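You operate a simulated robot arm through the tools that you are given. There is no shell and no other tool. Be economical: measure what you need, move in short steps, check, and stop when the job is done.

You are at the controls of a simulated two-armed robot. One attempt, no reset.

## Task
Close the hall door. Close the notice case door. Close the left window sash. Open the locker door, put the tall pillar from the bottom shelf of the bench locker on the number forty-two table patch, then shut the door. Put the slim meter on the right bench table away on the top shelf of the meter rack. Stack the test block labelled "1 mA" from the right bench table on top of the test block labelled "7 mA". Take the 60 A grey relay from the right bench table and leave it on the front of the steel bench. Put the orange module from the left bench table on the right bench table. Screw the lid back on the jar. Press the number two key two times. Shut the bottom cabinet drawer. Turn the humidity knob to 70%. Put the grey block on the front of the steel bench. Pull the right window sash open. The order is free. Set down upright: grey block.

It is judged by the outcome, as a careful person would: the job done as asked, and still so three seconds after it is handed in. It fails if anything else is knocked over, pushed out of place, dropped, spilled or broken. Lids that push on must go on centred and level and be pressed home; caps that screw on are set level and turned clockwise until they are tight.

## Robot
Two 7-joint arms with two-finger parallel grippers on one trunk, on a base that drives. Base frame: it is fixed to the floor where the robot stands at the start and does not move with it; the origin is under the middle of the robot, x ahead of it, y to its left, z up. Readings come in m, degrees, newtons and seconds.
The left shoulder is at the start at [0.05, 0.158, 1.108], the right one opposite. With the tool pointing down near the work surface each hand reaches from about 0.1 to 0.64 m from the robot's upright axis, wherever it stands, measured 20 degrees to its own side. Places, roughly: bottom cabinet drawer [-5.4, 8.1, 0.2]; front of the steel bench (34x18 cm) [-2.88, 0.84, 0.8]; grey block (6x6x8 cm) [-2.3, -1, 0.8]; grey relay [-1, 2.75, 0.75]; hall door [0.4, -0.4, 0.9]; humidity knob [-2.5, 0, 1]; jar [-1.75, 5, 0.75]; left window sash [4.1, 0.4, 1.7]; locker door [0.1, 1.5, 1]; notice case door [1.5, -0.2, 1.5]; number forty-two table patch (29x18 cm) [-0.5, 1.52, 0.66]; number two key [-4.3, 5, 0.9]; orange module [-1.25, 4, 0.75]; right bench table (220x18 cm) [-0.8, 2.4, 0.66]; right window sash [3.2, 0.1, 1.7]; slim meter [-0.75, 2, 0.75]; tall pillar [0, 1.5, 0.75]; test block [-0.75, 2.5, 0.75]; top shelf of the meter rack [-4.1, 3.7, 1.3]. Payload 3.91 kg a hand.
The tool frame of a hand sits at the grasp point between the pads (the TCP): z along the fingers, y along the line on which they close. The tips reach 0.03 m beyond it. Largest opening 0.11 m; finger width 0.02, thickness 0.01; the body of the gripper, 0.048 by 0.112 m, starts 0.055 m behind the TCP.
Orientation is that of the tool frame in the base frame, as a unit quaternion [x, y, z, w]. With the fingers straight down and closing along the base's y, the tool's x points along the base's -x, its y along +y and its z along -z.

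## Interface
- The arms move only by the tool play_rows. It takes "left_rows", "right_rows" or both (then of equal length, played together; a hand with none holds still); each is a list that holds one entry, the list of rows, each a list of 7 numbers: the shift along the tool's x, y, z in m, then the turn, a rotation vector about the tool's x, y, z in degrees, then the closure in counts, from 0 (fully open) to 255 (shut). In form: [[[x, y, z, wx, wy, wz, grip], ...]]. A call has 1 to 10 rows; each row shifts and turns the commanded pose from where the row before left it, along the tool's axes as they then stand. Rows are played at 5 a second. More than 0.05 m and 8.6 degrees between two rows, or a gripper value outside its range, and nothing of the call is played. Where a pose cannot be reached the arm comes as near as it can. A force on the tool above 40 N (or 10 N above the force at the start of the call, whichever is more), or a blocked arm, ends the call early, and 0.2 s more pass. Each finger travels about 0.153 m/s and halts on what it meets, pressing with about 28 N; the grip force reading is that of the motor and also rises with nothing between the fingers. The clock runs only during rows and for 0.2 s after the last one: add rows that do not move to give the fingers time. The reply holds the time, the measured pose of the TCP, the force on the tool along the base axes, the opening and the grip force, in the units named above and with some noise, with the torque about the TCP (base axes, N m) and any sound that the robot's microphone picked up.
- Cameras (640 x 400 px; columns grow to the right, rows downward): "scene" is now at [0.1393, -0.0131, 1.2954]; the picture's right is [-0.14, -0.99, 0.00], its down [-0.15, 0.02, -0.99] and it looks along [0.98, -0.14, -0.15] (base axes); focal length 236 px, centre (320, 200). "left" rides on the left gripper at [0.072, -0.017, -0.103] in its tool frame; the picture's right is [0.23, 0.97, 0.00], its down [-0.76, 0.18, -0.62] and it looks along [-0.61, 0.14, 0.78] (tool axes); focal length 222 px, centre (320, 200). "right" rides on the right gripper at [0.072, 0.017, -0.103] in its tool frame; the picture's right is [-0.23, 0.97, 0.00], its down [-0.76, -0.18, -0.62] and it looks along [-0.61, -0.14, 0.78] (tool axes); focal length 222 px, centre (320, 200). There is no depth. A picture from a camera that has moved, and an enlarged one, comes with that camera's place and axes in the base frame and with its lens. The place of the scene camera against the robot may be out by one fixed shift of up to 0.012 m in any direction.
- capture(camera): a new picture of that camera. The clock stands still meanwhile.
- lift_body(by): slides the trunk up (or, below 0, down) by that many m; the arms and the scene camera ride with it, the base frame stays. It gives what a move gives, with no picture.
- base_move(legs): drives the robot by 1 to 6 legs, each [ahead, turn to the left] in m and degrees, along the robot's own axes; the way and the turn of a leg run together, so that a leg with both is an arc; at most 1.5 m and 180 degrees a leg. The arms and the cameras ride along, it lands a little off, and it stops where it bumps. It gives what a move gives.
- pan_tilt(pan, tilt): turns the head with the scene camera to pan (to the left, within 80 degrees either way) and tilt (down, from -29 to 69), counted from straight ahead of the robot. It gives what a move gives.
- enlarge(camera, box): a new picture of the part [left, top, right, bottom] of that camera's present view, enlarged. The clock stands still meanwhile.
- finish_job(): hands the job in; it is judged then, once.

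Go step by step. Nothing tells you exact positions but the pictures and the camera data: compare them with the known pose of the tool, close in by small moves and look again before you grip or let go. The budget is 546 turns and 346 pictures, counting those below and the enlarged ones. Unless the task says otherwise, let go and move clear before handing in.

The tools are called as a command line: name --argument value ..., lists and objects as JSON in quotes. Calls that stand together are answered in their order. play_rows: Moves the arms, as the interface text tells. Its arguments: {"type":"object","properties":{"left_rows":{"type":"array"},"right_rows":{"type":"array"}},"required":[]} The other tools are called the same way: lift_body (by) slides the trunk up or down; base_move (legs) drives the base; pan_tilt (pan, tilt) turns the head that bears the scene camera; capture (camera) takes a picture; enlarge (camera, box) takes an enlarged picture of a part of a camera's view; finish_job () hands the job in.

At the start:

```text
t: 0.0
left_eef_pos: [0.2743, 0.0502, 1.1922]
left_ee_rot: [-0.001, 1.0, 0.0, 0.0]
left_force: [-0.2, -0.2, 0.0]
left_torque: [-0.03, -0.01, 0.0]
left_finger_gap: 0.1098
left_finger_force: 0.0
right_eef_pos: [0.2483, -0.1289, 1.2283]
right_ee_rot: [0.0, 1.0, 0.001, 0.0]
right_force: [0.1, 0.4, 0.6]
right_torque: [0.01, 0.01, -0.02]
right_finger_gap: 0.1099
right_finger_force: 0.1
trunk travel left (down, up): [-0.35, 0.132]
robot x, y, heading: [-0.0012, 0.0014, 0.0]
head pan, tilt: [-8.2, 8.5]
```

scene: 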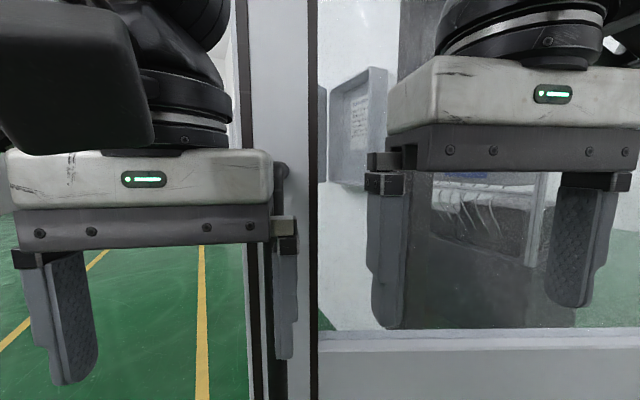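
right: 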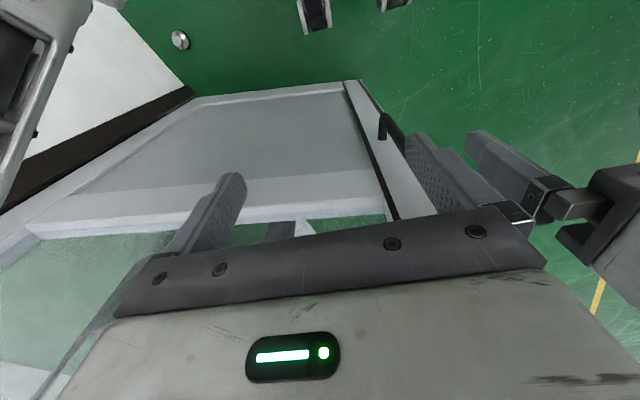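
left: 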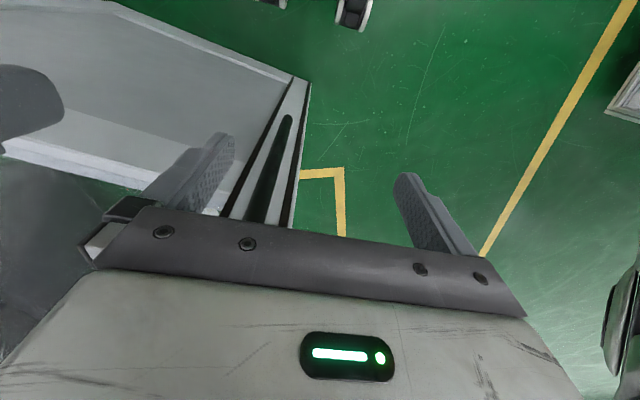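

I see a glazed hall door standing ajar right ahead of the robot, and a notice case beyond it. I'll look around with the head first.

pan_tilt --pan 70 --tilt 15

capture --camera "scene"

pan_tilt --pan -70 --tilt 15

capture --camera "scene"

pan_tilt --pan 20 --tilt 30

capture --camera "scene"

```text
t: 1.5
left_eef_pos: [0.2748, 0.0511, 1.1923]
left_ee_rot: [0.001, 1.0, -0.002, -0.001]
left_force: [-0.4, -0.2, 0.8]
left_torque: [0.0, 0.01, 0.02]
left_finger_gap: 0.1101
left_finger_force: 0.1
right_eef_pos: [0.2487, -0.1272, 1.2297]
right_ee_rot: [-0.001, 1.0, 0.001, 0.001]
right_force: [-0.2, -1.0, 1.1]
right_torque: [0.0, 0.04, 0.01]
right_finger_gap: 0.1103
right_finger_force: 0.0
trunk travel left (down, up): [-0.35, 0.132]
robot x, y, heading: [0.0011, 0.0019, 0.0]
head pan, tilt: [70.0, 15.0]
```

```text
342 pictures are left
camera scene: at [0.0795, 0.0878, 1.2849], right [0.94, -0.34, 0.0], down [-0.09, -0.24, -0.97], along [0.33, 0.91, -0.26], focal length 236 px, centre (320, 200)
```

scene: 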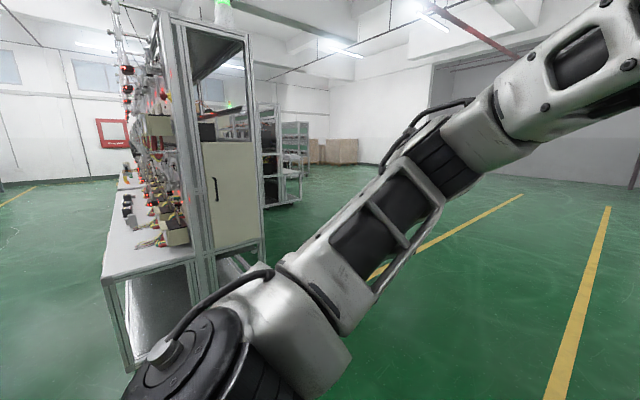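

```text
t: 3.7
left_eef_pos: [0.2751, 0.0508, 1.1933]
left_ee_rot: [0.0, 1.0, -0.001, 0.0]
left_force: [0.2, -0.2, -0.1]
left_torque: [0.0, 0.02, 0.01]
left_finger_gap: 0.1102
left_finger_force: 0.0
right_eef_pos: [0.248, -0.1277, 1.2292]
right_ee_rot: [-0.001, 1.0, 0.001, 0.001]
right_force: [0.2, -0.1, 0.0]
right_torque: [0.0, 0.04, -0.01]
right_finger_gap: 0.11
right_finger_force: 0.0
trunk travel left (down, up): [-0.35, 0.132]
robot x, y, heading: [0.0006, 0.0047, -0.2]
head pan, tilt: [-70.0, 15.0]
```

```text
341 pictures are left
camera scene: at [0.0795, -0.0877, 1.2849], right [-0.94, -0.34, 0.0], down [-0.09, 0.24, -0.97], along [0.33, -0.91, -0.26], focal length 236 px, centre (320, 200)
```

scene: 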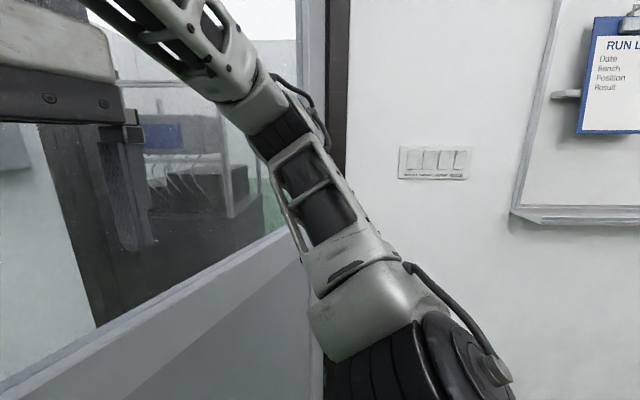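

```text
t: 5.4
left_eef_pos: [0.2746, 0.0504, 1.1934]
left_ee_rot: [0.0, 1.0, 0.0, 0.0]
left_force: [-0.4, 0.2, 0.2]
left_torque: [-0.01, 0.0, -0.02]
left_finger_gap: 0.11
left_finger_force: 0.0
right_eef_pos: [0.2482, -0.1284, 1.2298]
right_ee_rot: [-0.001, 1.0, 0.001, 0.0]
right_force: [0.0, 0.7, -0.3]
right_torque: [0.0, 0.03, -0.02]
right_finger_gap: 0.11
right_finger_force: 0.0
trunk travel left (down, up): [-0.35, 0.132]
robot x, y, heading: [0.0008, -0.0003, 0.0]
head pan, tilt: [20.0, 30.0]
```

```text
340 pictures are left
camera scene: at [0.1325, 0.031, 1.2607], right [0.34, -0.94, 0.0], down [-0.47, -0.17, -0.87], along [0.81, 0.3, -0.5], focal length 236 px, centre (320, 200)
```

scene: 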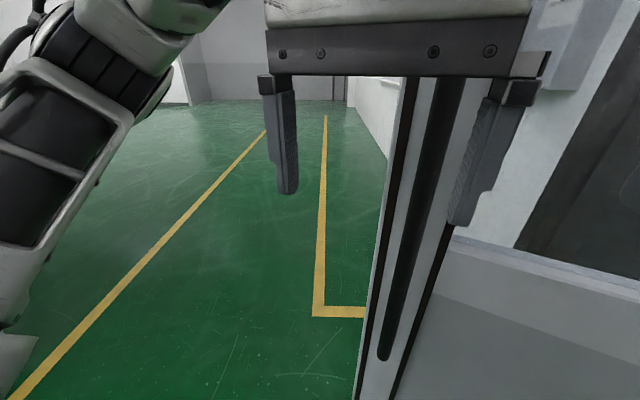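

The hall door's free edge is at about (0.45, -0.02), its hinge at about (0.32, -0.88), and it shuts by swinging toward +x. I'll lower the right hand as a closed fist and tuck the left hand away so I can push the leaf.

play_rows --right_rows '[[[0, -0.015, 0.04, 0, 0, 0, 255], [0, -0.015, 0.045, 0, 0, 0, 255], [0, -0.015, 0.045, 0, 0, 0, 255], [0, -0.015, 0.045, 0, 0, 0, 255], [0, -0.015, 0.045, 0, 0, 0, 255], [0, -0.015, 0.045, 0, 0, 0, 255]]]' --left_rows '[[[0.02, 0.025, 0, 0, 0, 0, 255], [0.02, 0.025, 0, 0, 0, 0, 255], [0.02, 0.025, 0, 0, 0, 0, 255], [0.02, 0.025, 0, 0, 0, 0, 255], [0, 0.02, 0, 0, 0, 0, 255], [0, 0.02, 0, 0, 0, 0, 255]]]'

pan_tilt --pan -20 --tilt 25

capture --camera "scene"

```text
t: 6.3
left_eef_pos: [0.2134, 0.1357, 1.1895]
left_ee_rot: [-0.015, 1.0, 0.002, -0.003]
left_force: [17.4, -1.1, -8.6]
left_torque: [0.55, 1.24, 0.79]
left_finger_gap: 0.0
left_finger_force: 27.9
right_eef_pos: [0.2481, -0.1786, 1.0804]
right_ee_rot: [0.001, 1.0, 0.0, -0.001]
right_force: [-0.2, -0.2, 0.4]
right_torque: [-0.03, 0.03, 0.02]
right_finger_gap: 0.0001
right_finger_force: 28.3
trunk travel left (down, up): [-0.35, 0.132]
robot x, y, heading: [0.003, -0.0031, 0.0]
head pan, tilt: [20.0, 30.0]
stopped in row 4 (left hand): the force on the tool passed its limit at 48 N (the readings are from after the stop); the commanded pose is now the measured one
```

```text
t: 7.4
left_eef_pos: [0.2111, 0.1346, 1.1909]
left_ee_rot: [-0.01, 1.0, 0.0, -0.002]
left_force: [0.5, -0.6, -0.2]
left_torque: [0.03, 0.0, 0.03]
left_finger_gap: 0.0
left_finger_force: 27.8
right_eef_pos: [0.2474, -0.1799, 1.0808]
right_ee_rot: [0.001, 1.0, 0.001, 0.0]
right_force: [-0.1, 0.4, -0.8]
right_torque: [0.04, 0.05, -0.01]
right_finger_gap: 0.0
right_finger_force: 27.9
trunk travel left (down, up): [-0.35, 0.132]
robot x, y, heading: [0.0003, -0.0017, 0.1]
head pan, tilt: [-20.0, 25.0]
```

```text
339 pictures are left
camera scene: at [0.1341, -0.0313, 1.2686], right [-0.34, -0.94, 0.0], down [-0.4, 0.14, -0.91], along [0.85, -0.31, -0.42], focal length 236 px, centre (320, 200)
```

scene: 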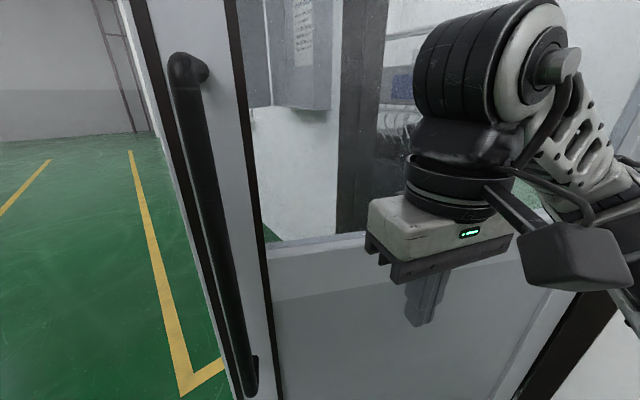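

The door has a long vertical bar handle. I'll lower the right hand to the solid panel, then push forward with the arm.

play_rows --right_rows '[[[-0.01, 0, 0.05, 0, 0, 0, 255], [-0.01, 0, 0.05, 0, 0, 0, 255], [-0.03, 0, 0.0, 0, 0, 0, 255], [-0.03, 0, 0.0, 0, 0, 0, 255], [-0.03, 0, 0.0, 0, 0, 0, 255], [-0.03, 0, 0, 0, 0, 0, 255], [-0.03, 0, 0, 0, 0, 0, 255]]]'

capture --camera "scene"

```text
refused: row 1 steps farther than a row can; nothing moved
```

```text
338 pictures are left
camera scene: at [0.1341, -0.0313, 1.2686], right [-0.34, -0.94, 0.0], down [-0.4, 0.14, -0.91], along [0.85, -0.31, -0.42], focal length 236 px, centre (320, 200)
```

scene: 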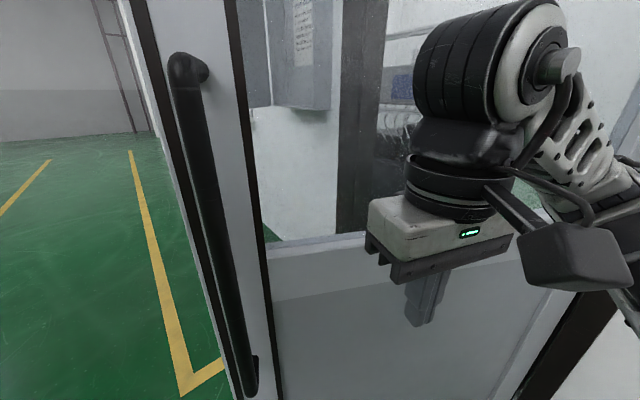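

The step was a little too long. I'll repeat it with shorter steps.

play_rows --right_rows '[[[0, 0, 0.05, 0, 0, 0, 255], [0, 0, 0.05, 0, 0, 0, 255], [-0.03, 0, 0.0, 0, 0, 0, 255], [-0.03, 0, 0.0, 0, 0, 0, 255], [-0.03, 0, 0.0, 0, 0, 0, 255], [-0.03, 0, 0, 0, 0, 0, 255], [-0.03, 0, 0, 0, 0, 0, 255], [-0.03, 0, 0, 0, 0, 0, 255]]]'

capture --camera "scene"

```text
t: 9.2
left_eef_pos: [0.2127, 0.1352, 1.1903]
left_ee_rot: [-0.011, 1.0, 0.001, -0.002]
left_force: [-0.1, 1.1, 0.2]
left_torque: [0.01, -0.03, 0.01]
left_finger_gap: 0.0
left_finger_force: 28.4
right_eef_pos: [0.4364, -0.1774, 0.9837]
right_ee_rot: [0.0, 1.0, 0.001, 0.002]
right_force: [0.5, -0.2, 0.9]
right_torque: [0.04, -0.03, -0.01]
right_finger_gap: 0.0001
right_finger_force: 27.7
right hand out of reach, approached as far as the arm can: row 2
trunk travel left (down, up): [-0.35, 0.132]
robot x, y, heading: [-0.0005, 0.0021, -0.0]
head pan, tilt: [-20.0, 25.0]
```

```text
337 pictures are left
camera scene: at [0.1341, -0.0313, 1.2686], right [-0.34, -0.94, 0.0], down [-0.4, 0.14, -0.91], along [0.85, -0.31, -0.42], focal length 236 px, centre (320, 200)
```

scene: 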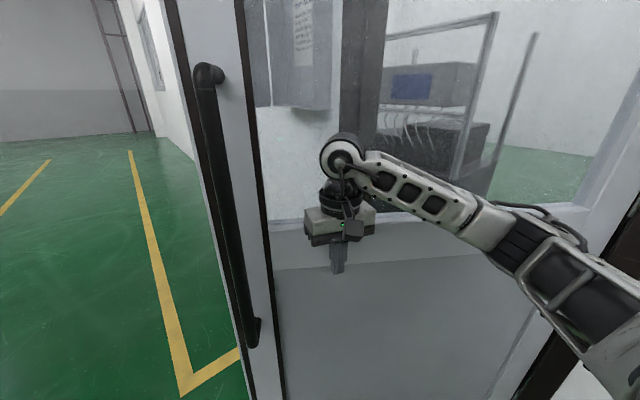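

The door swings freely. I'll continue with the arm and then drive an arc to the right.

play_rows --right_rows '[[[-0.026, -0.009, 0.0, 0, 0, 0, 255], [-0.026, -0.009, 0.0, 0, 0, 0, 255], [-0.026, -0.01, 0.0, 0, 0, 0, 255], [-0.026, -0.011, 0.0, 0, 0, 0, 255], [-0.026, -0.012, 0, 0, 0, 0, 255], [-0.026, -0.012, 0, 0, 0, 0, 255]]]'

base_move --legs '[[0.3, -20]]'

capture --camera "scene"

```text
t: 10.6
left_eef_pos: [0.2117, 0.135, 1.191]
left_ee_rot: [-0.01, 1.0, 0.0, -0.002]
left_force: [0.0, -0.3, 0.1]
left_torque: [-0.01, 0.05, 0.02]
left_finger_gap: 0.0003
left_finger_force: 27.8
right_eef_pos: [0.5934, -0.2421, 0.9823]
right_ee_rot: [0.0, 1.0, 0.001, 0.001]
right_force: [0.1, 0.5, 0.8]
right_torque: [0.01, -0.02, -0.01]
right_finger_gap: 0.0
right_finger_force: 28.2
trunk travel left (down, up): [-0.35, 0.132]
robot x, y, heading: [-0.0022, -0.0012, -0.1]
head pan, tilt: [-20.0, 25.0]
```

```text
t: 12.6
left_eef_pos: [0.5402, 0.0037, 1.1897]
left_ee_rot: [0.162, 0.987, 0.001, -0.001]
left_force: [-0.3, -0.5, 0.7]
left_torque: [-0.03, 0.01, -0.01]
left_finger_gap: 0.0001
left_finger_force: 27.9
right_eef_pos: [0.7707, -0.4792, 0.9811]
right_ee_rot: [0.172, 0.985, 0.001, 0.0]
right_force: [0.7, -1.0, 0.1]
right_torque: [-0.03, 0.03, -0.01]
right_finger_gap: 0.0001
right_finger_force: 27.5
trunk travel left (down, up): [-0.35, 0.132]
robot x, y, heading: [0.2939, -0.0498, -19.9]
head pan, tilt: [-20.0, 25.0]
```

```text
336 pictures are left
camera scene: at [0.4107, -0.124, 1.2685], right [-0.64, -0.77, 0.0], down [-0.33, 0.27, -0.91], along [0.7, -0.58, -0.42], focal length 236 px, centre (320, 200)
```

scene: 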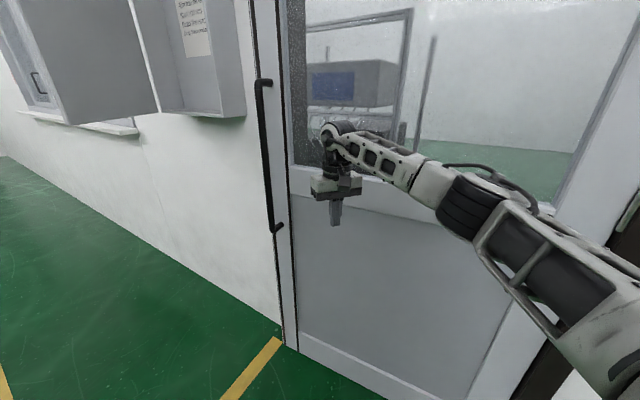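

It works as predicted, and the door is about half closed. Next arc.

base_move --legs '[[0.28, -25]]'

capture --camera "scene"

```text
t: 14.2
left_eef_pos: [0.7094, -0.1581, 1.1901]
left_ee_rot: [0.306, 0.952, 0.001, -0.002]
left_force: [-0.3, -0.2, 1.1]
left_torque: [-0.02, -0.02, 0.0]
left_finger_gap: 0.0
left_finger_force: 28.6
right_eef_pos: [0.79, -0.6758, 0.9829]
right_ee_rot: [0.314, 0.949, 0.007, -0.008]
right_force: [-4.1, 4.8, 1.2]
right_torque: [-0.6, -0.38, -0.28]
right_finger_gap: 0.0
right_finger_force: 27.7
trunk travel left (down, up): [-0.35, 0.132]
robot x, y, heading: [0.4563, -0.1381, -36.8]
head pan, tilt: [-20.0, 25.0]
stopped in leg 1: the force on the tool passed its limit at 140 N (the readings are from after the stop); the commanded pose is now the measured one
```

```text
335 pictures are left
camera scene: at [0.548, -0.2392, 1.2688], right [-0.84, -0.55, 0.0], down [-0.23, 0.35, -0.91], along [0.5, -0.76, -0.42], focal length 236 px, centre (320, 200)
```

scene: 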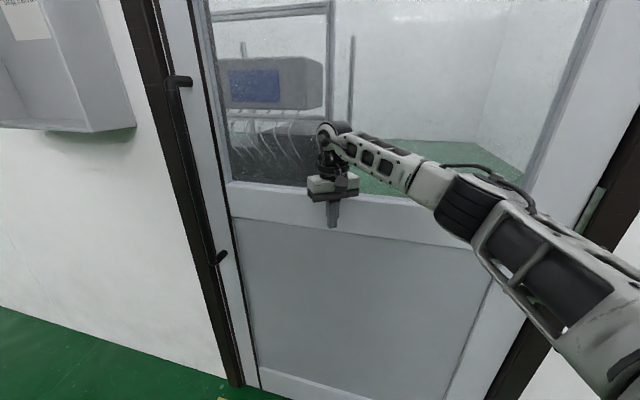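

The door looks shut against the frame. I'll back the hand off and check the edge closely.

play_rows --right_rows '[[[0.04, 0, 0.0, 0, 0, 0, 255], [0.04, 0, 0.0, 0, 0, 0, 255], [0.04, 0, -0.0, 0, 0, 0, 255]]]'

pan_tilt --pan 0 --tilt 15

capture --camera "scene"

```text
t: 15.0
left_eef_pos: [0.7097, -0.1589, 1.1902]
left_ee_rot: [0.307, 0.952, 0.001, -0.002]
left_force: [0.2, 0.0, -0.5]
left_torque: [0.04, -0.01, -0.01]
left_finger_gap: 0.0
left_finger_force: 28.0
right_eef_pos: [0.6912, -0.6037, 0.9879]
right_ee_rot: [0.314, 0.949, 0.007, -0.008]
right_force: [0.2, -0.1, 0.5]
right_torque: [0.0, -0.01, -0.01]
right_finger_gap: 0.0
right_finger_force: 27.8
trunk travel left (down, up): [-0.35, 0.132]
robot x, y, heading: [0.4589, -0.1342, -36.8]
head pan, tilt: [-20.0, 25.0]
```

```text
t: 15.8
left_eef_pos: [0.7092, -0.16, 1.1901]
left_ee_rot: [0.306, 0.952, 0.002, -0.003]
left_force: [1.3, 0.1, -0.3]
left_torque: [0.0, 0.01, 0.01]
left_finger_gap: 0.0
left_finger_force: 27.7
right_eef_pos: [0.6923, -0.6036, 0.9874]
right_ee_rot: [0.314, 0.949, 0.007, -0.008]
right_force: [0.0, 1.1, -0.3]
right_torque: [-0.03, 0.02, -0.01]
right_finger_gap: 0.0
right_finger_force: 27.7
trunk travel left (down, up): [-0.35, 0.132]
robot x, y, heading: [0.4613, -0.1399, -36.8]
head pan, tilt: [0.0, 15.0]
```

```text
334 pictures are left
camera scene: at [0.5731, -0.219, 1.2848], right [-0.6, -0.8, 0.0], down [-0.21, 0.16, -0.97], along [0.77, -0.58, -0.26], focal length 236 px, centre (320, 200)
```

scene: 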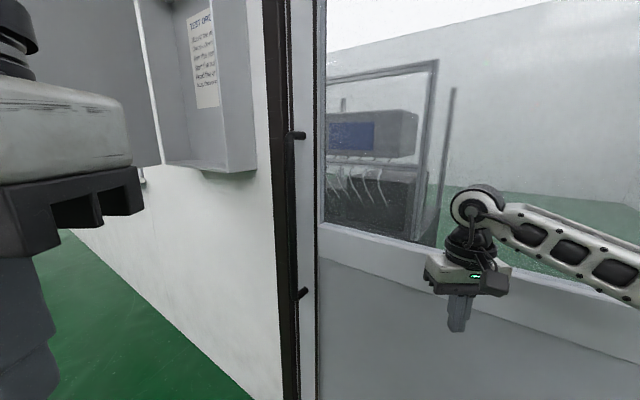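

enlarge --camera "scene" --box '[240, 250, 400, 400]'

pan_tilt --pan -25 --tilt 45

capture --camera "scene"

```text
2.67 times, centred on (320, 325) of scene
camera zoom: at [0.5731, -0.219, 1.2848], right [-0.6, -0.8, 0.0], down [-0.21, 0.16, -0.97], along [0.77, -0.58, -0.26], focal length 629 px, centre (320, -133)
```

zoom: 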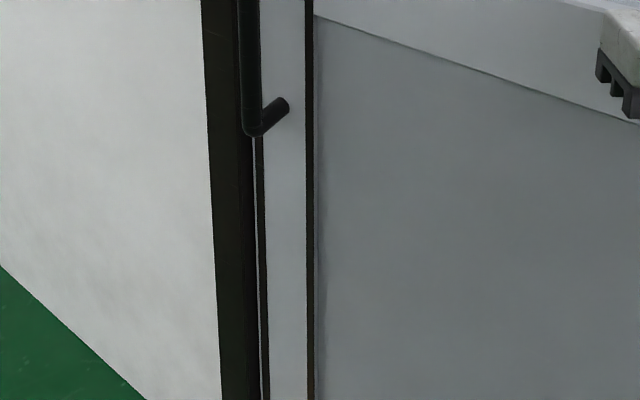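

```text
t: 16.8
left_eef_pos: [0.7102, -0.1584, 1.1894]
left_ee_rot: [0.306, 0.952, 0.002, -0.003]
left_force: [0.2, 0.2, -0.4]
left_torque: [-0.01, -0.02, 0.02]
left_finger_gap: 0.0
left_finger_force: 27.7
right_eef_pos: [0.6938, -0.6033, 0.987]
right_ee_rot: [0.313, 0.95, 0.007, -0.007]
right_force: [-0.2, 0.3, -1.0]
right_torque: [0.0, 0.0, 0.0]
right_finger_gap: 0.0
right_finger_force: 28.1
trunk travel left (down, up): [-0.35, 0.132]
robot x, y, heading: [0.4611, -0.1416, -37.1]
head pan, tilt: [-25.0, 45.0]
```

```text
332 pictures are left
camera scene: at [0.5368, -0.2346, 1.2381], right [-0.88, -0.47, 0.0], down [-0.33, 0.62, -0.71], along [0.33, -0.62, -0.71], focal length 236 px, centre (320, 200)
```

scene: 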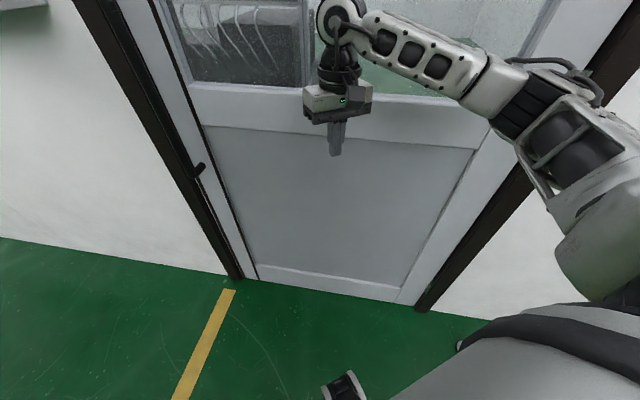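

The bottom edge of the leaf lines up with both jambs, so the hall door is shut. Next is the notice case, so I'll raise the right hand a bit and look at it.

play_rows --right_rows '[[[0.05, 0, 0.0, 0, 0, 0, 255], [0.05, 0.0, 0.0, 0, 0, 0, 255], [0.05, 0.0, -0.0, 0, 0, 0, 255]]]'

base_move --legs '[[-0.3, 0], [0, 25]]'

pan_tilt --pan 0 --tilt 0

capture --camera "scene"

```text
t: 17.6
left_eef_pos: [0.71, -0.1586, 1.1902]
left_ee_rot: [0.306, 0.952, 0.002, -0.001]
left_force: [-0.5, -0.4, 1.2]
left_torque: [0.02, 0.0, 0.03]
left_finger_gap: 0.0
left_finger_force: 27.8
right_eef_pos: [0.5734, -0.5147, 0.9885]
right_ee_rot: [0.314, 0.949, 0.007, -0.007]
right_force: [1.0, 0.4, -0.2]
right_torque: [-0.02, -0.03, 0.01]
right_finger_gap: 0.0001
right_finger_force: 28.5
trunk travel left (down, up): [-0.35, 0.132]
robot x, y, heading: [0.4583, -0.1343, -37.0]
head pan, tilt: [-25.0, 45.0]
```

```text
t: 20.9
left_eef_pos: [0.4529, 0.1296, 1.1893]
left_ee_rot: [0.089, 0.996, 0.001, -0.003]
left_force: [-0.6, 0.5, 0.0]
left_torque: [0.03, -0.01, -0.01]
left_finger_gap: 0.0
left_finger_force: 27.7
right_eef_pos: [0.4835, -0.2514, 0.9879]
right_ee_rot: [0.098, 0.995, 0.006, -0.01]
right_force: [0.7, 0.1, 0.3]
right_torque: [-0.03, -0.02, 0.04]
right_finger_gap: 0.0001
right_finger_force: 27.7
trunk travel left (down, up): [-0.35, 0.132]
robot x, y, heading: [0.2137, 0.0426, -11.5]
head pan, tilt: [-25.0, 45.0]
```

```text
t: 22.0
left_eef_pos: [0.4546, 0.1301, 1.1892]
left_ee_rot: [0.089, 0.996, 0.002, -0.003]
left_force: [0.7, 0.0, 0.0]
left_torque: [0.04, -0.02, 0.0]
left_finger_gap: 0.0001
left_finger_force: 27.9
right_eef_pos: [0.4833, -0.2514, 0.9878]
right_ee_rot: [0.098, 0.995, 0.005, -0.008]
right_force: [-0.5, -0.3, 0.6]
right_torque: [0.02, 0.02, 0.02]
right_finger_gap: 0.0
right_finger_force: 27.8
trunk travel left (down, up): [-0.35, 0.132]
robot x, y, heading: [0.2178, 0.0392, -11.6]
head pan, tilt: [0.0, 0.0]
```

```text
331 pictures are left
camera scene: at [0.3535, 0.0139, 1.3089], right [-0.2, -0.98, 0.0], down [0.0, 0.0, -1.0], along [0.98, -0.2, 0.0], focal length 236 px, centre (320, 200)
```

scene: 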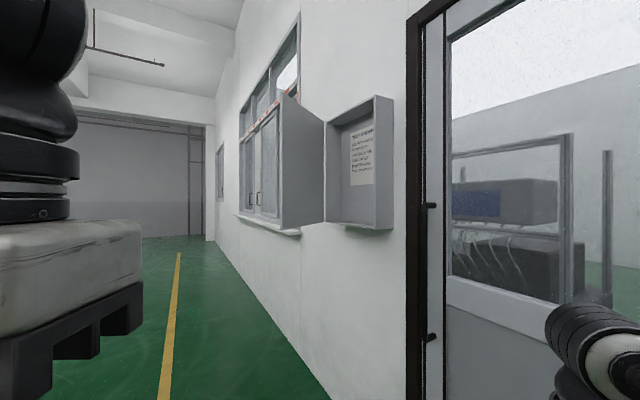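

The wall runs at about 18° to x, and the notice case door is hinged on its far side. I'll zoom in to measure it.

enlarge --camera "scene" --box '[230, 70, 410, 250]'

```text
2.22 times, centred on (320, 160) of scene
camera zoom: at [0.3535, 0.0139, 1.3089], right [-0.2, -0.98, 0.0], down [0.0, 0.0, -1.0], along [0.98, -0.2, 0.0], focal length 524 px, centre (320, 289)
```

zoom: 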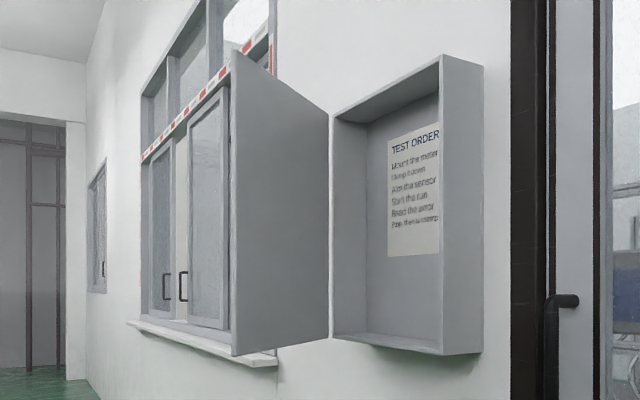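

I make the notice case hinge at about (1.72, -0.29) and the leaf free edge at about (1.40, -0.02), roughly 58° open. I'll drive out into the room in front of it and face the wall.

base_move --legs '[[0, 43.5], [1.05, 0], [0, -104]]'

lift_body --by 0.125

capture --camera "scene"

```text
t: 33.9
left_eef_pos: [1.2958, 0.4559, 1.1901]
left_ee_rot: [0.582, 0.814, 0.002, -0.001]
left_force: [-0.3, 0.2, 0.7]
left_torque: [0.01, 0.0, -0.02]
left_finger_gap: 0.0003
left_finger_force: 27.7
right_eef_pos: [0.9777, 0.2433, 0.9876]
right_ee_rot: [0.589, 0.808, 0.008, -0.005]
right_force: [0.8, -0.4, 0.0]
right_torque: [0.0, -0.03, -0.02]
right_finger_gap: 0.0001
right_finger_force: 28.1
trunk travel left (down, up): [-0.35, 0.132]
robot x, y, heading: [1.103, 0.612, -72.5]
head pan, tilt: [0.0, 0.0]
```

```text
t: 35.5
left_eef_pos: [1.2955, 0.4545, 1.3149]
left_ee_rot: [0.581, 0.814, 0.002, -0.002]
left_force: [0.9, -0.2, -0.3]
left_torque: [0.02, -0.02, -0.05]
left_finger_gap: 0.0
left_finger_force: 27.9
right_eef_pos: [0.979, 0.2428, 1.1134]
right_ee_rot: [0.589, 0.808, 0.009, -0.006]
right_force: [0.0, 0.4, -0.4]
right_torque: [0.01, 0.0, 0.0]
right_finger_gap: 0.0002
right_finger_force: 27.9
trunk travel left (down, up): [-0.475, 0.007]
robot x, y, heading: [1.1032, 0.6148, -72.4]
head pan, tilt: [0.0, 0.0]
```

```text
329 pictures are left
camera scene: at [1.1503, 0.493, 1.4339], right [-0.95, -0.3, 0.0], down [0.0, 0.0, -1.0], along [0.3, -0.95, 0.0], focal length 236 px, centre (320, 200)
```

scene: 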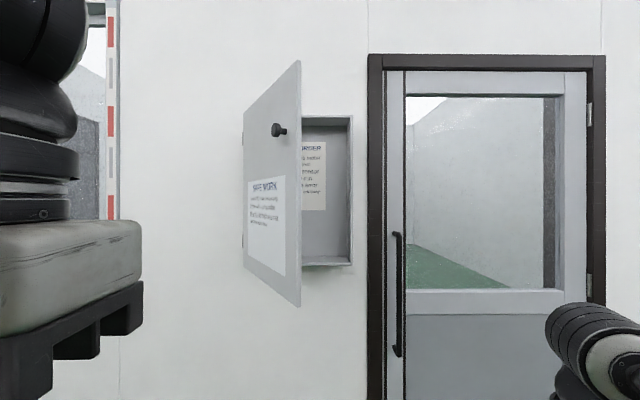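

I'm square to the case. I'll swing the left hand to fingers-forward while moving it ahead and left.

play_rows --left_rows '[[[-0.03, 0.02, 0, 0, -8.5, 0, 255], [-0.0297, 0.02, 0.0044, 0, -8.5, 0, 255], [-0.0287, 0.02, 0.0088, 0, -8.5, 0, 255], [-0.0271, 0.02, 0.0129, 0, -8.5, 0, 255], [-0.0249, 0.02, 0.0168, 0, -8.5, 0, 255], [-0.0221, 0.02, 0.0203, 0, -8.5, 0, 255], [-0.0189, 0.02, 0.0233, 0, -8.5, 0, 255], [-0.0152, 0.02, 0.0258, 0, -8.5, 0, 255], [-0.0112, 0.02, 0.0278, 0, -8.5, 0, 255], [-0.007, 0.02, 0.0292, 0, -8.5, 0, 255]]]'

play_rows --left_rows '[[[-0.025, 0, 0, 0, -5, 0, 255], [-0.045, 0.0, 0.0, 0, 0, 0, 255], [-0.045, 0.0, 0.0, 0, 0, 0, 255], [0, 0, 0, 0, 0, 0, 255]]]'

capture --camera "scene"

```text
t: 37.6
left_eef_pos: [1.5848, 0.2362, 1.3121]
left_ee_rot: [0.431, 0.601, -0.39, 0.548]
left_force: [0.7, -0.6, -0.7]
left_torque: [-0.01, -0.01, -0.02]
left_finger_gap: 0.0004
left_finger_force: 28.5
right_eef_pos: [0.9791, 0.2437, 1.1127]
right_ee_rot: [0.588, 0.809, 0.009, -0.006]
right_force: [0.0, -0.3, -0.2]
right_torque: [-0.01, -0.01, 0.03]
right_finger_gap: 0.0
right_finger_force: 27.9
trunk travel left (down, up): [-0.475, 0.007]
robot x, y, heading: [1.1041, 0.6174, -72.2]
head pan, tilt: [0.0, 0.0]
```

```text
t: 38.6
left_eef_pos: [1.5825, 0.2333, 1.4288]
left_ee_rot: [0.413, 0.577, -0.409, 0.574]
left_force: [0.1, 0.1, 0.2]
left_torque: [-0.01, 0.01, -0.03]
left_finger_gap: 0.0
left_finger_force: 28.5
right_eef_pos: [0.9786, 0.2441, 1.1136]
right_ee_rot: [0.588, 0.808, 0.009, -0.005]
right_force: [-0.2, -0.2, 0.3]
right_torque: [0.0, 0.0, 0.01]
right_finger_gap: 0.0001
right_finger_force: 27.9
trunk travel left (down, up): [-0.475, 0.007]
robot x, y, heading: [1.1037, 0.6159, -72.1]
head pan, tilt: [0.0, 0.0]
```

```text
328 pictures are left
camera scene: at [1.1505, 0.4933, 1.434], right [-0.95, -0.3, 0.0], down [0.0, 0.0, -1.0], along [0.3, -0.95, 0.0], focal length 236 px, centre (320, 200)
```

scene: 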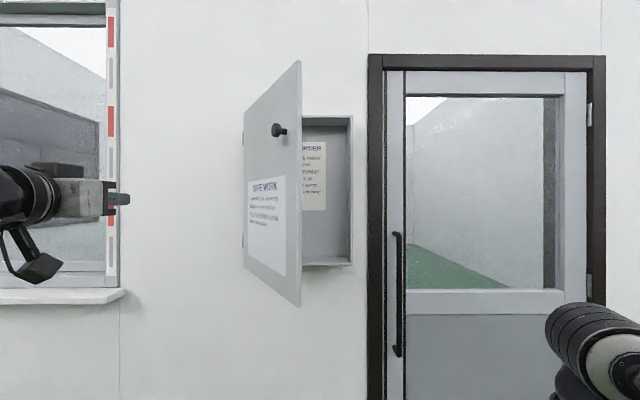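

The fist is level with the door, left of it. I'll drive in 0.33 m and sweep it right against the outer face.

base_move --legs '[[0.33, 0]]'

play_rows --left_rows '[[[0, -0.04, 0, 0, 0, 0, 255], [0, -0.04, 0, 0, 0, 0, 255], [0, -0.04, 0, 0, 0, 0, 255], [0, -0.04, 0, 0, 0, 0, 255], [0, -0.04, 0, 0, 0, 0, 255], [0, -0.04, 0, 0, 0, 0, 255]]]'

capture --camera "scene"

```text
t: 40.9
left_eef_pos: [1.6813, -0.086, 1.4267]
left_ee_rot: [0.414, 0.576, -0.41, 0.573]
left_force: [0.4, -0.5, 0.8]
left_torque: [-0.02, -0.03, -0.02]
left_finger_gap: 0.0
left_finger_force: 28.1
right_eef_pos: [1.0783, -0.0733, 1.1135]
right_ee_rot: [0.589, 0.808, 0.009, -0.006]
right_force: [0.7, 0.0, 0.7]
right_torque: [0.03, 0.01, 0.05]
right_finger_gap: 0.0001
right_finger_force: 28.2
trunk travel left (down, up): [-0.475, 0.007]
robot x, y, heading: [1.2028, 0.3017, -72.4]
head pan, tilt: [0.0, 0.0]
```

```text
t: 42.2
left_eef_pos: [1.4526, -0.1644, 1.4281]
left_ee_rot: [0.413, 0.576, -0.41, 0.574]
left_force: [-0.9, 0.6, 0.3]
left_torque: [0.02, 0.0, 0.04]
left_finger_gap: 0.0
left_finger_force: 27.6
right_eef_pos: [1.0783, -0.0734, 1.114]
right_ee_rot: [0.589, 0.808, 0.01, -0.004]
right_force: [-0.6, -0.8, 0.1]
right_torque: [0.02, -0.02, -0.01]
right_finger_gap: 0.0001
right_finger_force: 28.6
trunk travel left (down, up): [-0.475, 0.007]
robot x, y, heading: [1.204, 0.2998, -72.7]
head pan, tilt: [0.0, 0.0]
```

```text
327 pictures are left
camera scene: at [1.2497, 0.1755, 1.434], right [-0.95, -0.3, 0.0], down [0.0, 0.0, -1.0], along [0.3, -0.95, 0.0], focal length 236 px, centre (320, 200)
```

scene: 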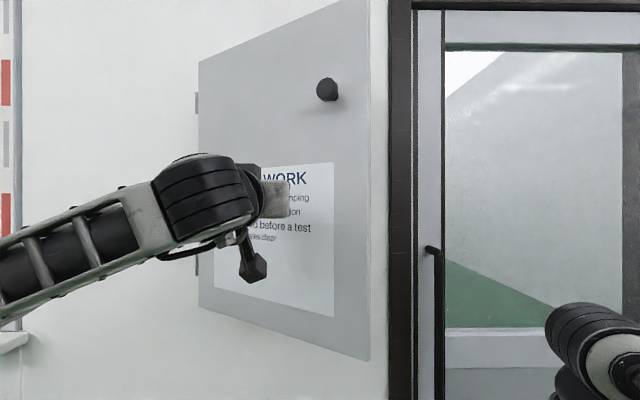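

The door is swinging in. I'll push straight ahead with the hand until it meets the case.

play_rows --left_rows '[[[0, 0, 0.03, 0, 0, 0, 255], [0, 0, 0.03, 0, 0, 0, 255], [0, 0, 0.03, 0, 0, 0, 255], [0, 0, 0.03, 0, 0, 0, 255], [0, 0, 0.025, 0, 0, 0, 255], [0, 0, 0.025, 0, 0, 0, 255], [0, 0, 0.025, 0, 0, 0, 255], [0, 0, 0.025, 0, 0, 0, 255]]]'

capture --camera "scene"

```text
t: 43.6
left_eef_pos: [1.5032, -0.3085, 1.4267]
left_ee_rot: [0.412, 0.577, -0.408, 0.574]
left_force: [-1.6, 15.8, -2.7]
left_torque: [-0.06, 0.0, 0.03]
left_finger_gap: 0.0
left_finger_force: 27.5
right_eef_pos: [1.0788, -0.0735, 1.1125]
right_ee_rot: [0.589, 0.808, 0.009, -0.005]
right_force: [-0.5, -0.8, -0.4]
right_torque: [0.07, 0.03, -0.01]
right_finger_gap: 0.0
right_finger_force: 27.9
trunk travel left (down, up): [-0.475, 0.007]
robot x, y, heading: [1.2044, 0.3, -72.4]
head pan, tilt: [0.0, 0.0]
stopped in row 6 (left hand): the force on the tool passed its limit at 58 N (the readings are from after the stop); the commanded pose is now the measured one
```

```text
326 pictures are left
camera scene: at [1.2507, 0.1772, 1.4341], right [-0.95, -0.3, 0.0], down [0.0, 0.0, -1.0], along [0.3, -0.95, 0.0], focal length 236 px, centre (320, 200)
```

scene: 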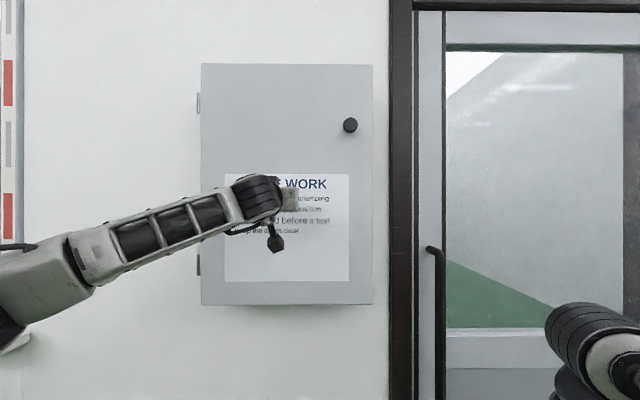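

The notice case is shut. I'll pull the hand back and drive along to the windows.

play_rows --left_rows '[[[0, 0, -0.04, 0, 0, 0, 255], [0, 0.02, -0.04, 0, 0, 0, 255], [0, 0.02, -0.04, 0, 0, 0, 255], [0, 0.02, -0.04, 0, 0, 0, 255]]]'

base_move --legs '[[-0.5, 0], [0, 82.5], [1.17, 0], [1.15, 0], [0, -82]]'

capture --camera "scene"

```text
t: 44.6
left_eef_pos: [1.5089, -0.137, 1.4277]
left_ee_rot: [0.414, 0.578, -0.408, 0.573]
left_force: [0.0, 0.1, -0.2]
left_torque: [0.0, -0.02, -0.04]
left_finger_gap: 0.0
left_finger_force: 27.9
right_eef_pos: [1.0787, -0.0733, 1.1138]
right_ee_rot: [0.59, 0.808, 0.01, -0.005]
right_force: [-0.5, 0.0, -0.4]
right_torque: [-0.02, -0.02, -0.08]
right_finger_gap: 0.0001
right_finger_force: 27.9
trunk travel left (down, up): [-0.475, 0.007]
robot x, y, heading: [1.2033, 0.2993, -72.1]
head pan, tilt: [0.0, 0.0]
```

```text
t: 65.6
left_eef_pos: [3.6855, 0.7049, 1.4278]
left_ee_rot: [0.405, 0.583, -0.4, 0.579]
left_force: [0.2, -0.5, 0.8]
left_torque: [0.0, 0.0, 0.0]
left_finger_gap: 0.0
left_finger_force: 27.9
right_eef_pos: [3.2535, 0.7588, 1.1129]
right_ee_rot: [0.579, 0.815, 0.008, -0.005]
right_force: [-0.3, 1.0, -0.4]
right_torque: [-0.04, -0.03, 0.01]
right_finger_gap: 0.0
right_finger_force: 28.0
trunk travel left (down, up): [-0.475, 0.007]
robot x, y, heading: [3.3704, 1.1367, -71.1]
head pan, tilt: [0.0, 0.0]
```

```text
325 pictures are left
camera scene: at [3.4191, 1.0129, 1.434], right [-0.94, -0.33, 0.0], down [0.0, 0.0, -1.0], along [0.33, -0.94, 0.0], focal length 236 px, centre (320, 200)
```

scene: 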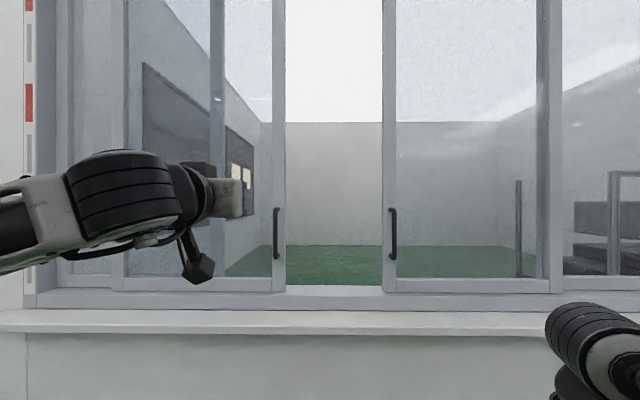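

A sliding window with two sashes, with vertical handles on their facing stiles. I need the full width in view.

base_move --legs '[[-0.7, 0]]'

pan_tilt --pan 0 --tilt -8

capture --camera "scene"

```text
t: 69.5
left_eef_pos: [3.4544, 1.3677, 1.4286]
left_ee_rot: [0.409, 0.581, -0.403, 0.576]
left_force: [0.0, -0.3, 0.0]
left_torque: [0.0, 0.02, 0.0]
left_finger_gap: 0.0
left_finger_force: 27.8
right_eef_pos: [3.0239, 1.4239, 1.1136]
right_ee_rot: [0.581, 0.814, 0.01, -0.006]
right_force: [-0.4, 0.8, -0.9]
right_torque: [-0.01, -0.03, -0.02]
right_finger_gap: 0.0
right_finger_force: 28.7
trunk travel left (down, up): [-0.475, 0.007]
robot x, y, heading: [3.1417, 1.7978, -71.2]
head pan, tilt: [0.0, 0.0]
```

```text
t: 70.2
left_eef_pos: [3.4537, 1.3672, 1.4279]
left_ee_rot: [0.409, 0.582, -0.403, 0.576]
left_force: [-0.5, -1.0, 0.8]
left_torque: [0.02, 0.01, 0.02]
left_finger_gap: 0.0
left_finger_force: 27.8
right_eef_pos: [3.0232, 1.4242, 1.113]
right_ee_rot: [0.582, 0.813, 0.009, -0.005]
right_force: [-0.3, 0.3, 0.7]
right_torque: [-0.01, -0.03, -0.01]
right_finger_gap: 0.0002
right_finger_force: 28.6
trunk travel left (down, up): [-0.475, 0.007]
robot x, y, heading: [3.1433, 1.7977, -71.2]
head pan, tilt: [0.0, -8.0]
```

```text
324 pictures are left
camera scene: at [3.1897, 1.6809, 1.4462], right [-0.95, -0.32, 0.0], down [0.04, -0.13, -0.99], along [0.32, -0.94, 0.14], focal length 236 px, centre (320, 200)
```

scene: 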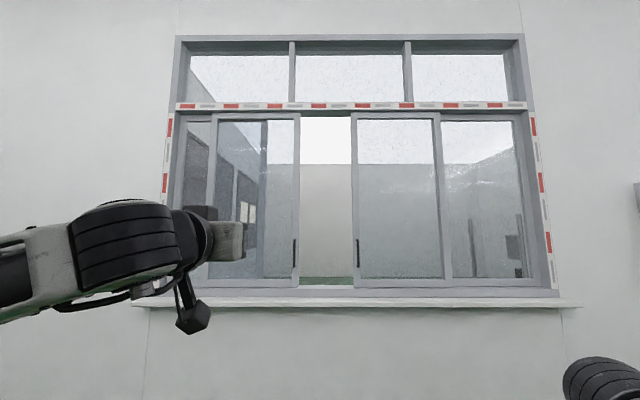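

The middle opening is covered by the two sashes. The left sash stands about 0.36 m open and must slide right. I'll put the left fist to the left of its handle at handle height and drive in.

play_rows --left_rows '[[[0.02, 0.042, 0, 0, 0, 0, 255], [0.02, 0.042, 0, 0, 0, 0, 255], [0.02, 0.042, 0, 0, 0, 0, 255], [0.02, 0.042, 0, 0, 0, 0, 255], [0.02, 0.042, 0, 0, 0, 0, 255]]]'

base_move --legs '[[0, -6.8], [1.03, 0], [0, 6.3]]'

pan_tilt --pan 20 --tilt 5

capture --camera "scene"

capture --camera "left"

```text
t: 71.4
left_eef_pos: [3.652, 1.4409, 1.3276]
left_ee_rot: [0.409, 0.581, -0.403, 0.577]
left_force: [0.4, 0.2, -0.2]
left_torque: [-0.01, 0.03, 0.01]
left_finger_gap: 0.0003
left_finger_force: 27.7
right_eef_pos: [3.0235, 1.4255, 1.1132]
right_ee_rot: [0.582, 0.813, 0.01, -0.005]
right_force: [0.2, -0.4, 0.0]
right_torque: [-0.01, 0.01, 0.0]
right_finger_gap: 0.0
right_finger_force: 28.2
trunk travel left (down, up): [-0.475, 0.007]
robot x, y, heading: [3.1399, 1.802, -71.4]
head pan, tilt: [0.0, -8.0]
```

```text
t: 77.8
left_eef_pos: [3.8846, 0.451, 1.3268]
left_ee_rot: [0.402, 0.585, -0.398, 0.581]
left_force: [-0.8, 0.4, 0.2]
left_torque: [0.03, 0.0, 0.03]
left_finger_gap: 0.0
left_finger_force: 28.2
right_eef_pos: [3.2561, 0.422, 1.1129]
right_ee_rot: [0.574, 0.819, 0.01, -0.005]
right_force: [0.6, -0.8, 1.3]
right_torque: [0.02, 0.02, 0.01]
right_finger_gap: 0.0
right_finger_force: 28.2
trunk travel left (down, up): [-0.475, 0.007]
robot x, y, heading: [3.3655, 0.8038, -70.4]
head pan, tilt: [0.0, -8.0]
```

```text
t: 78.6
left_eef_pos: [3.8845, 0.4508, 1.327]
left_ee_rot: [0.403, 0.586, -0.397, 0.581]
left_force: [0.2, 0.3, -0.4]
left_torque: [0.0, -0.01, 0.0]
left_finger_gap: 0.0
left_finger_force: 28.0
right_eef_pos: [3.2558, 0.423, 1.1129]
right_ee_rot: [0.573, 0.819, 0.009, -0.006]
right_force: [-0.1, 0.7, 0.5]
right_torque: [-0.01, -0.01, -0.01]
right_finger_gap: 0.0
right_finger_force: 28.0
trunk travel left (down, up): [-0.475, 0.007]
robot x, y, heading: [3.3686, 0.8024, -70.3]
head pan, tilt: [20.0, 5.0]
```

```text
323 pictures are left
camera scene: at [3.4463, 0.6925, 1.4261], right [-0.77, -0.64, 0.0], down [-0.06, 0.07, -1.0], along [0.64, -0.77, -0.09], focal length 236 px, centre (320, 200)
```

scene: 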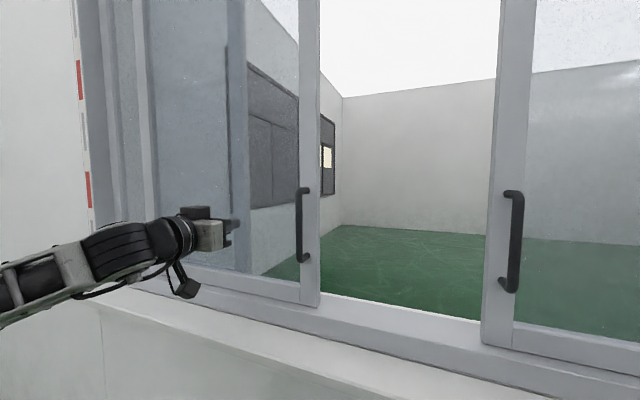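

```text
322 pictures are left
camera left: at [3.8307, 0.5415, 1.2563], right [0.91, 0.35, -0.22], down [-0.06, 0.64, 0.77], along [0.41, -0.68, 0.6], focal length 222 px, centre (320, 200)
```

left: 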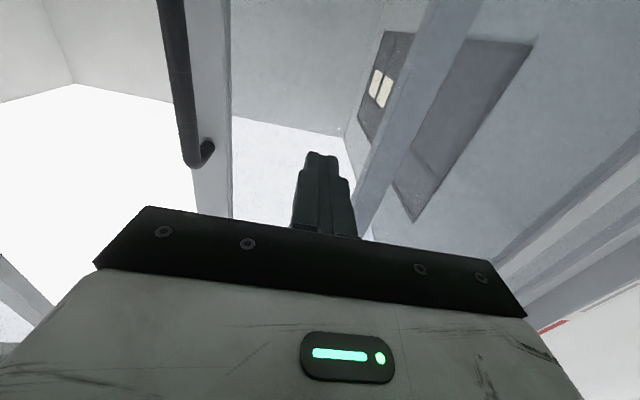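

By triangulation the left handle is at about (3.815, 0.303), 0.116 m ahead of and 0.115 m right of the TCP. I'll advance 0.10 m and push it right.

play_rows --left_rows '[[[0, 0, 0.035, 0, 0, 0, 255], [0, 0, 0.035, 0, 0, 0, 255], [0, 0, 0.03, 0, 0, 0, 255], [0, -0.04, -0.001, 0, 0, 0, 255], [0, -0.04, -0.001, 0, 0, 0, 255], [0, -0.04, -0.001, 0, 0, 0, 255], [0, -0.04, -0.001, 0, 0, 0, 255]]]'

capture --camera "scene"

```text
t: 80.2
left_eef_pos: [3.7637, 0.3022, 1.3254]
left_ee_rot: [0.405, 0.583, -0.4, 0.58]
left_force: [-0.4, -0.5, 0.7]
left_torque: [0.0, 0.03, 0.08]
left_finger_gap: 0.0
left_finger_force: 27.9
right_eef_pos: [3.2517, 0.4211, 1.1134]
right_ee_rot: [0.574, 0.819, 0.011, -0.004]
right_force: [-0.7, -0.9, 0.6]
right_torque: [-0.02, -0.03, 0.0]
right_finger_gap: 0.0
right_finger_force: 28.0
trunk travel left (down, up): [-0.475, 0.007]
robot x, y, heading: [3.368, 0.7997, -70.2]
head pan, tilt: [20.0, 5.0]
```

```text
321 pictures are left
camera scene: at [3.4428, 0.6915, 1.4262], right [-0.77, -0.64, 0.0], down [-0.05, 0.07, -1.0], along [0.64, -0.77, -0.09], focal length 236 px, centre (320, 200)
```

scene: 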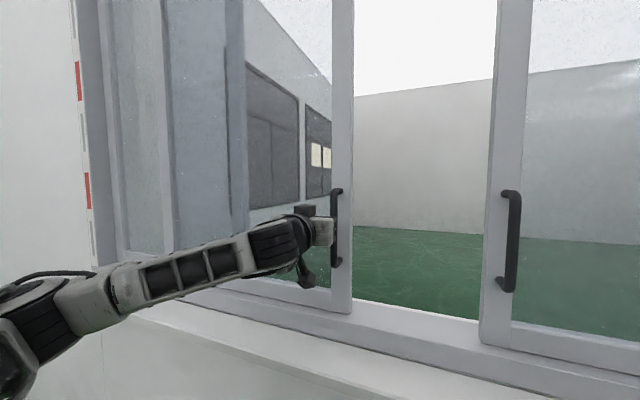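

The sash slides freely. Continuing right.

play_rows --left_rows '[[[0, -0.04, -0.001, 0, 0, 0, 255], [0, -0.04, -0.001, 0, 0, 0, 255], [0, -0.04, -0.001, 0, 0, 0, 255], [0, -0.04, -0.001, 0, 0, 0, 255], [0, -0.03, -0.001, 0, 0, 0, 255], [0, -0.03, -0.001, 0, 0, 0, 255]]]'

capture --camera "scene"

```text
t: 81.6
left_eef_pos: [3.5579, 0.2309, 1.322]
left_ee_rot: [0.405, 0.584, -0.399, 0.58]
left_force: [2.3, -0.8, -0.3]
left_torque: [0.02, 0.03, 0.0]
left_finger_gap: 0.0001
left_finger_force: 27.5
right_eef_pos: [3.2545, 0.422, 1.113]
right_ee_rot: [0.574, 0.819, 0.01, -0.004]
right_force: [-0.6, 0.1, -0.5]
right_torque: [0.0, -0.02, 0.01]
right_finger_gap: 0.0
right_finger_force: 28.3
trunk travel left (down, up): [-0.475, 0.007]
robot x, y, heading: [3.3672, 0.8014, -70.2]
head pan, tilt: [20.0, 5.0]
```

```text
320 pictures are left
camera scene: at [3.4451, 0.6918, 1.426], right [-0.77, -0.64, 0.0], down [-0.05, 0.07, -1.0], along [0.64, -0.77, -0.09], focal length 236 px, centre (320, 200)
```

scene: 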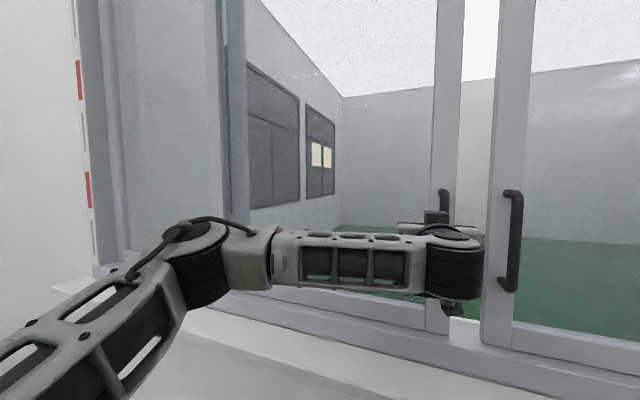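

play_rows --left_rows '[[[0, -0.02, -0.001, 0, 0, 0, 255], [0, -0.02, -0.001, 0, 0, 0, 255], [0, -0.02, 0, 0, 0, 0, 255], [0, -0.02, 0, 0, 0, 0, 255]]]'

capture --camera "scene"

```text
t: 82.6
left_eef_pos: [3.5097, 0.2099, 1.3264]
left_ee_rot: [0.39, 0.595, -0.386, 0.588]
left_force: [16.0, 10.6, 0.3]
left_torque: [0.01, -0.03, -0.31]
left_finger_gap: 0.0002
left_finger_force: 27.5
right_eef_pos: [3.2582, 0.4241, 1.1145]
right_ee_rot: [0.572, 0.82, 0.008, -0.006]
right_force: [0.2, 0.1, 0.7]
right_torque: [-0.04, 0.0, 0.0]
right_finger_gap: 0.0
right_finger_force: 28.6
trunk travel left (down, up): [-0.475, 0.007]
robot x, y, heading: [3.3681, 0.7981, -69.9]
head pan, tilt: [20.0, 5.0]
stopped in row 4 (left hand): the force on the tool passed its limit at 50 N (the readings are from after the stop); the commanded pose is now the measured one
```

```text
319 pictures are left
camera scene: at [3.4483, 0.6958, 1.4263], right [-0.77, -0.64, 0.0], down [-0.06, 0.06, -1.0], along [0.64, -0.76, -0.09], focal length 236 px, centre (320, 200)
```

scene: 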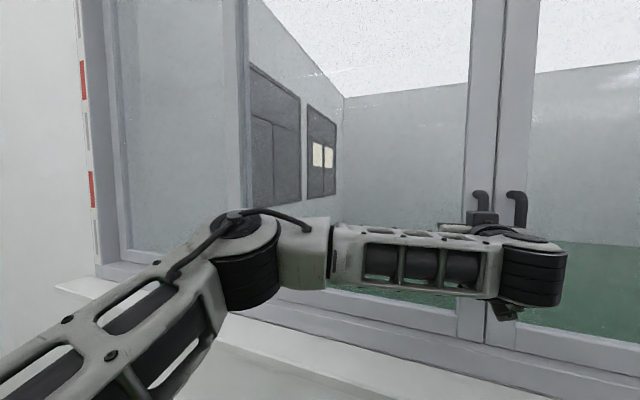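

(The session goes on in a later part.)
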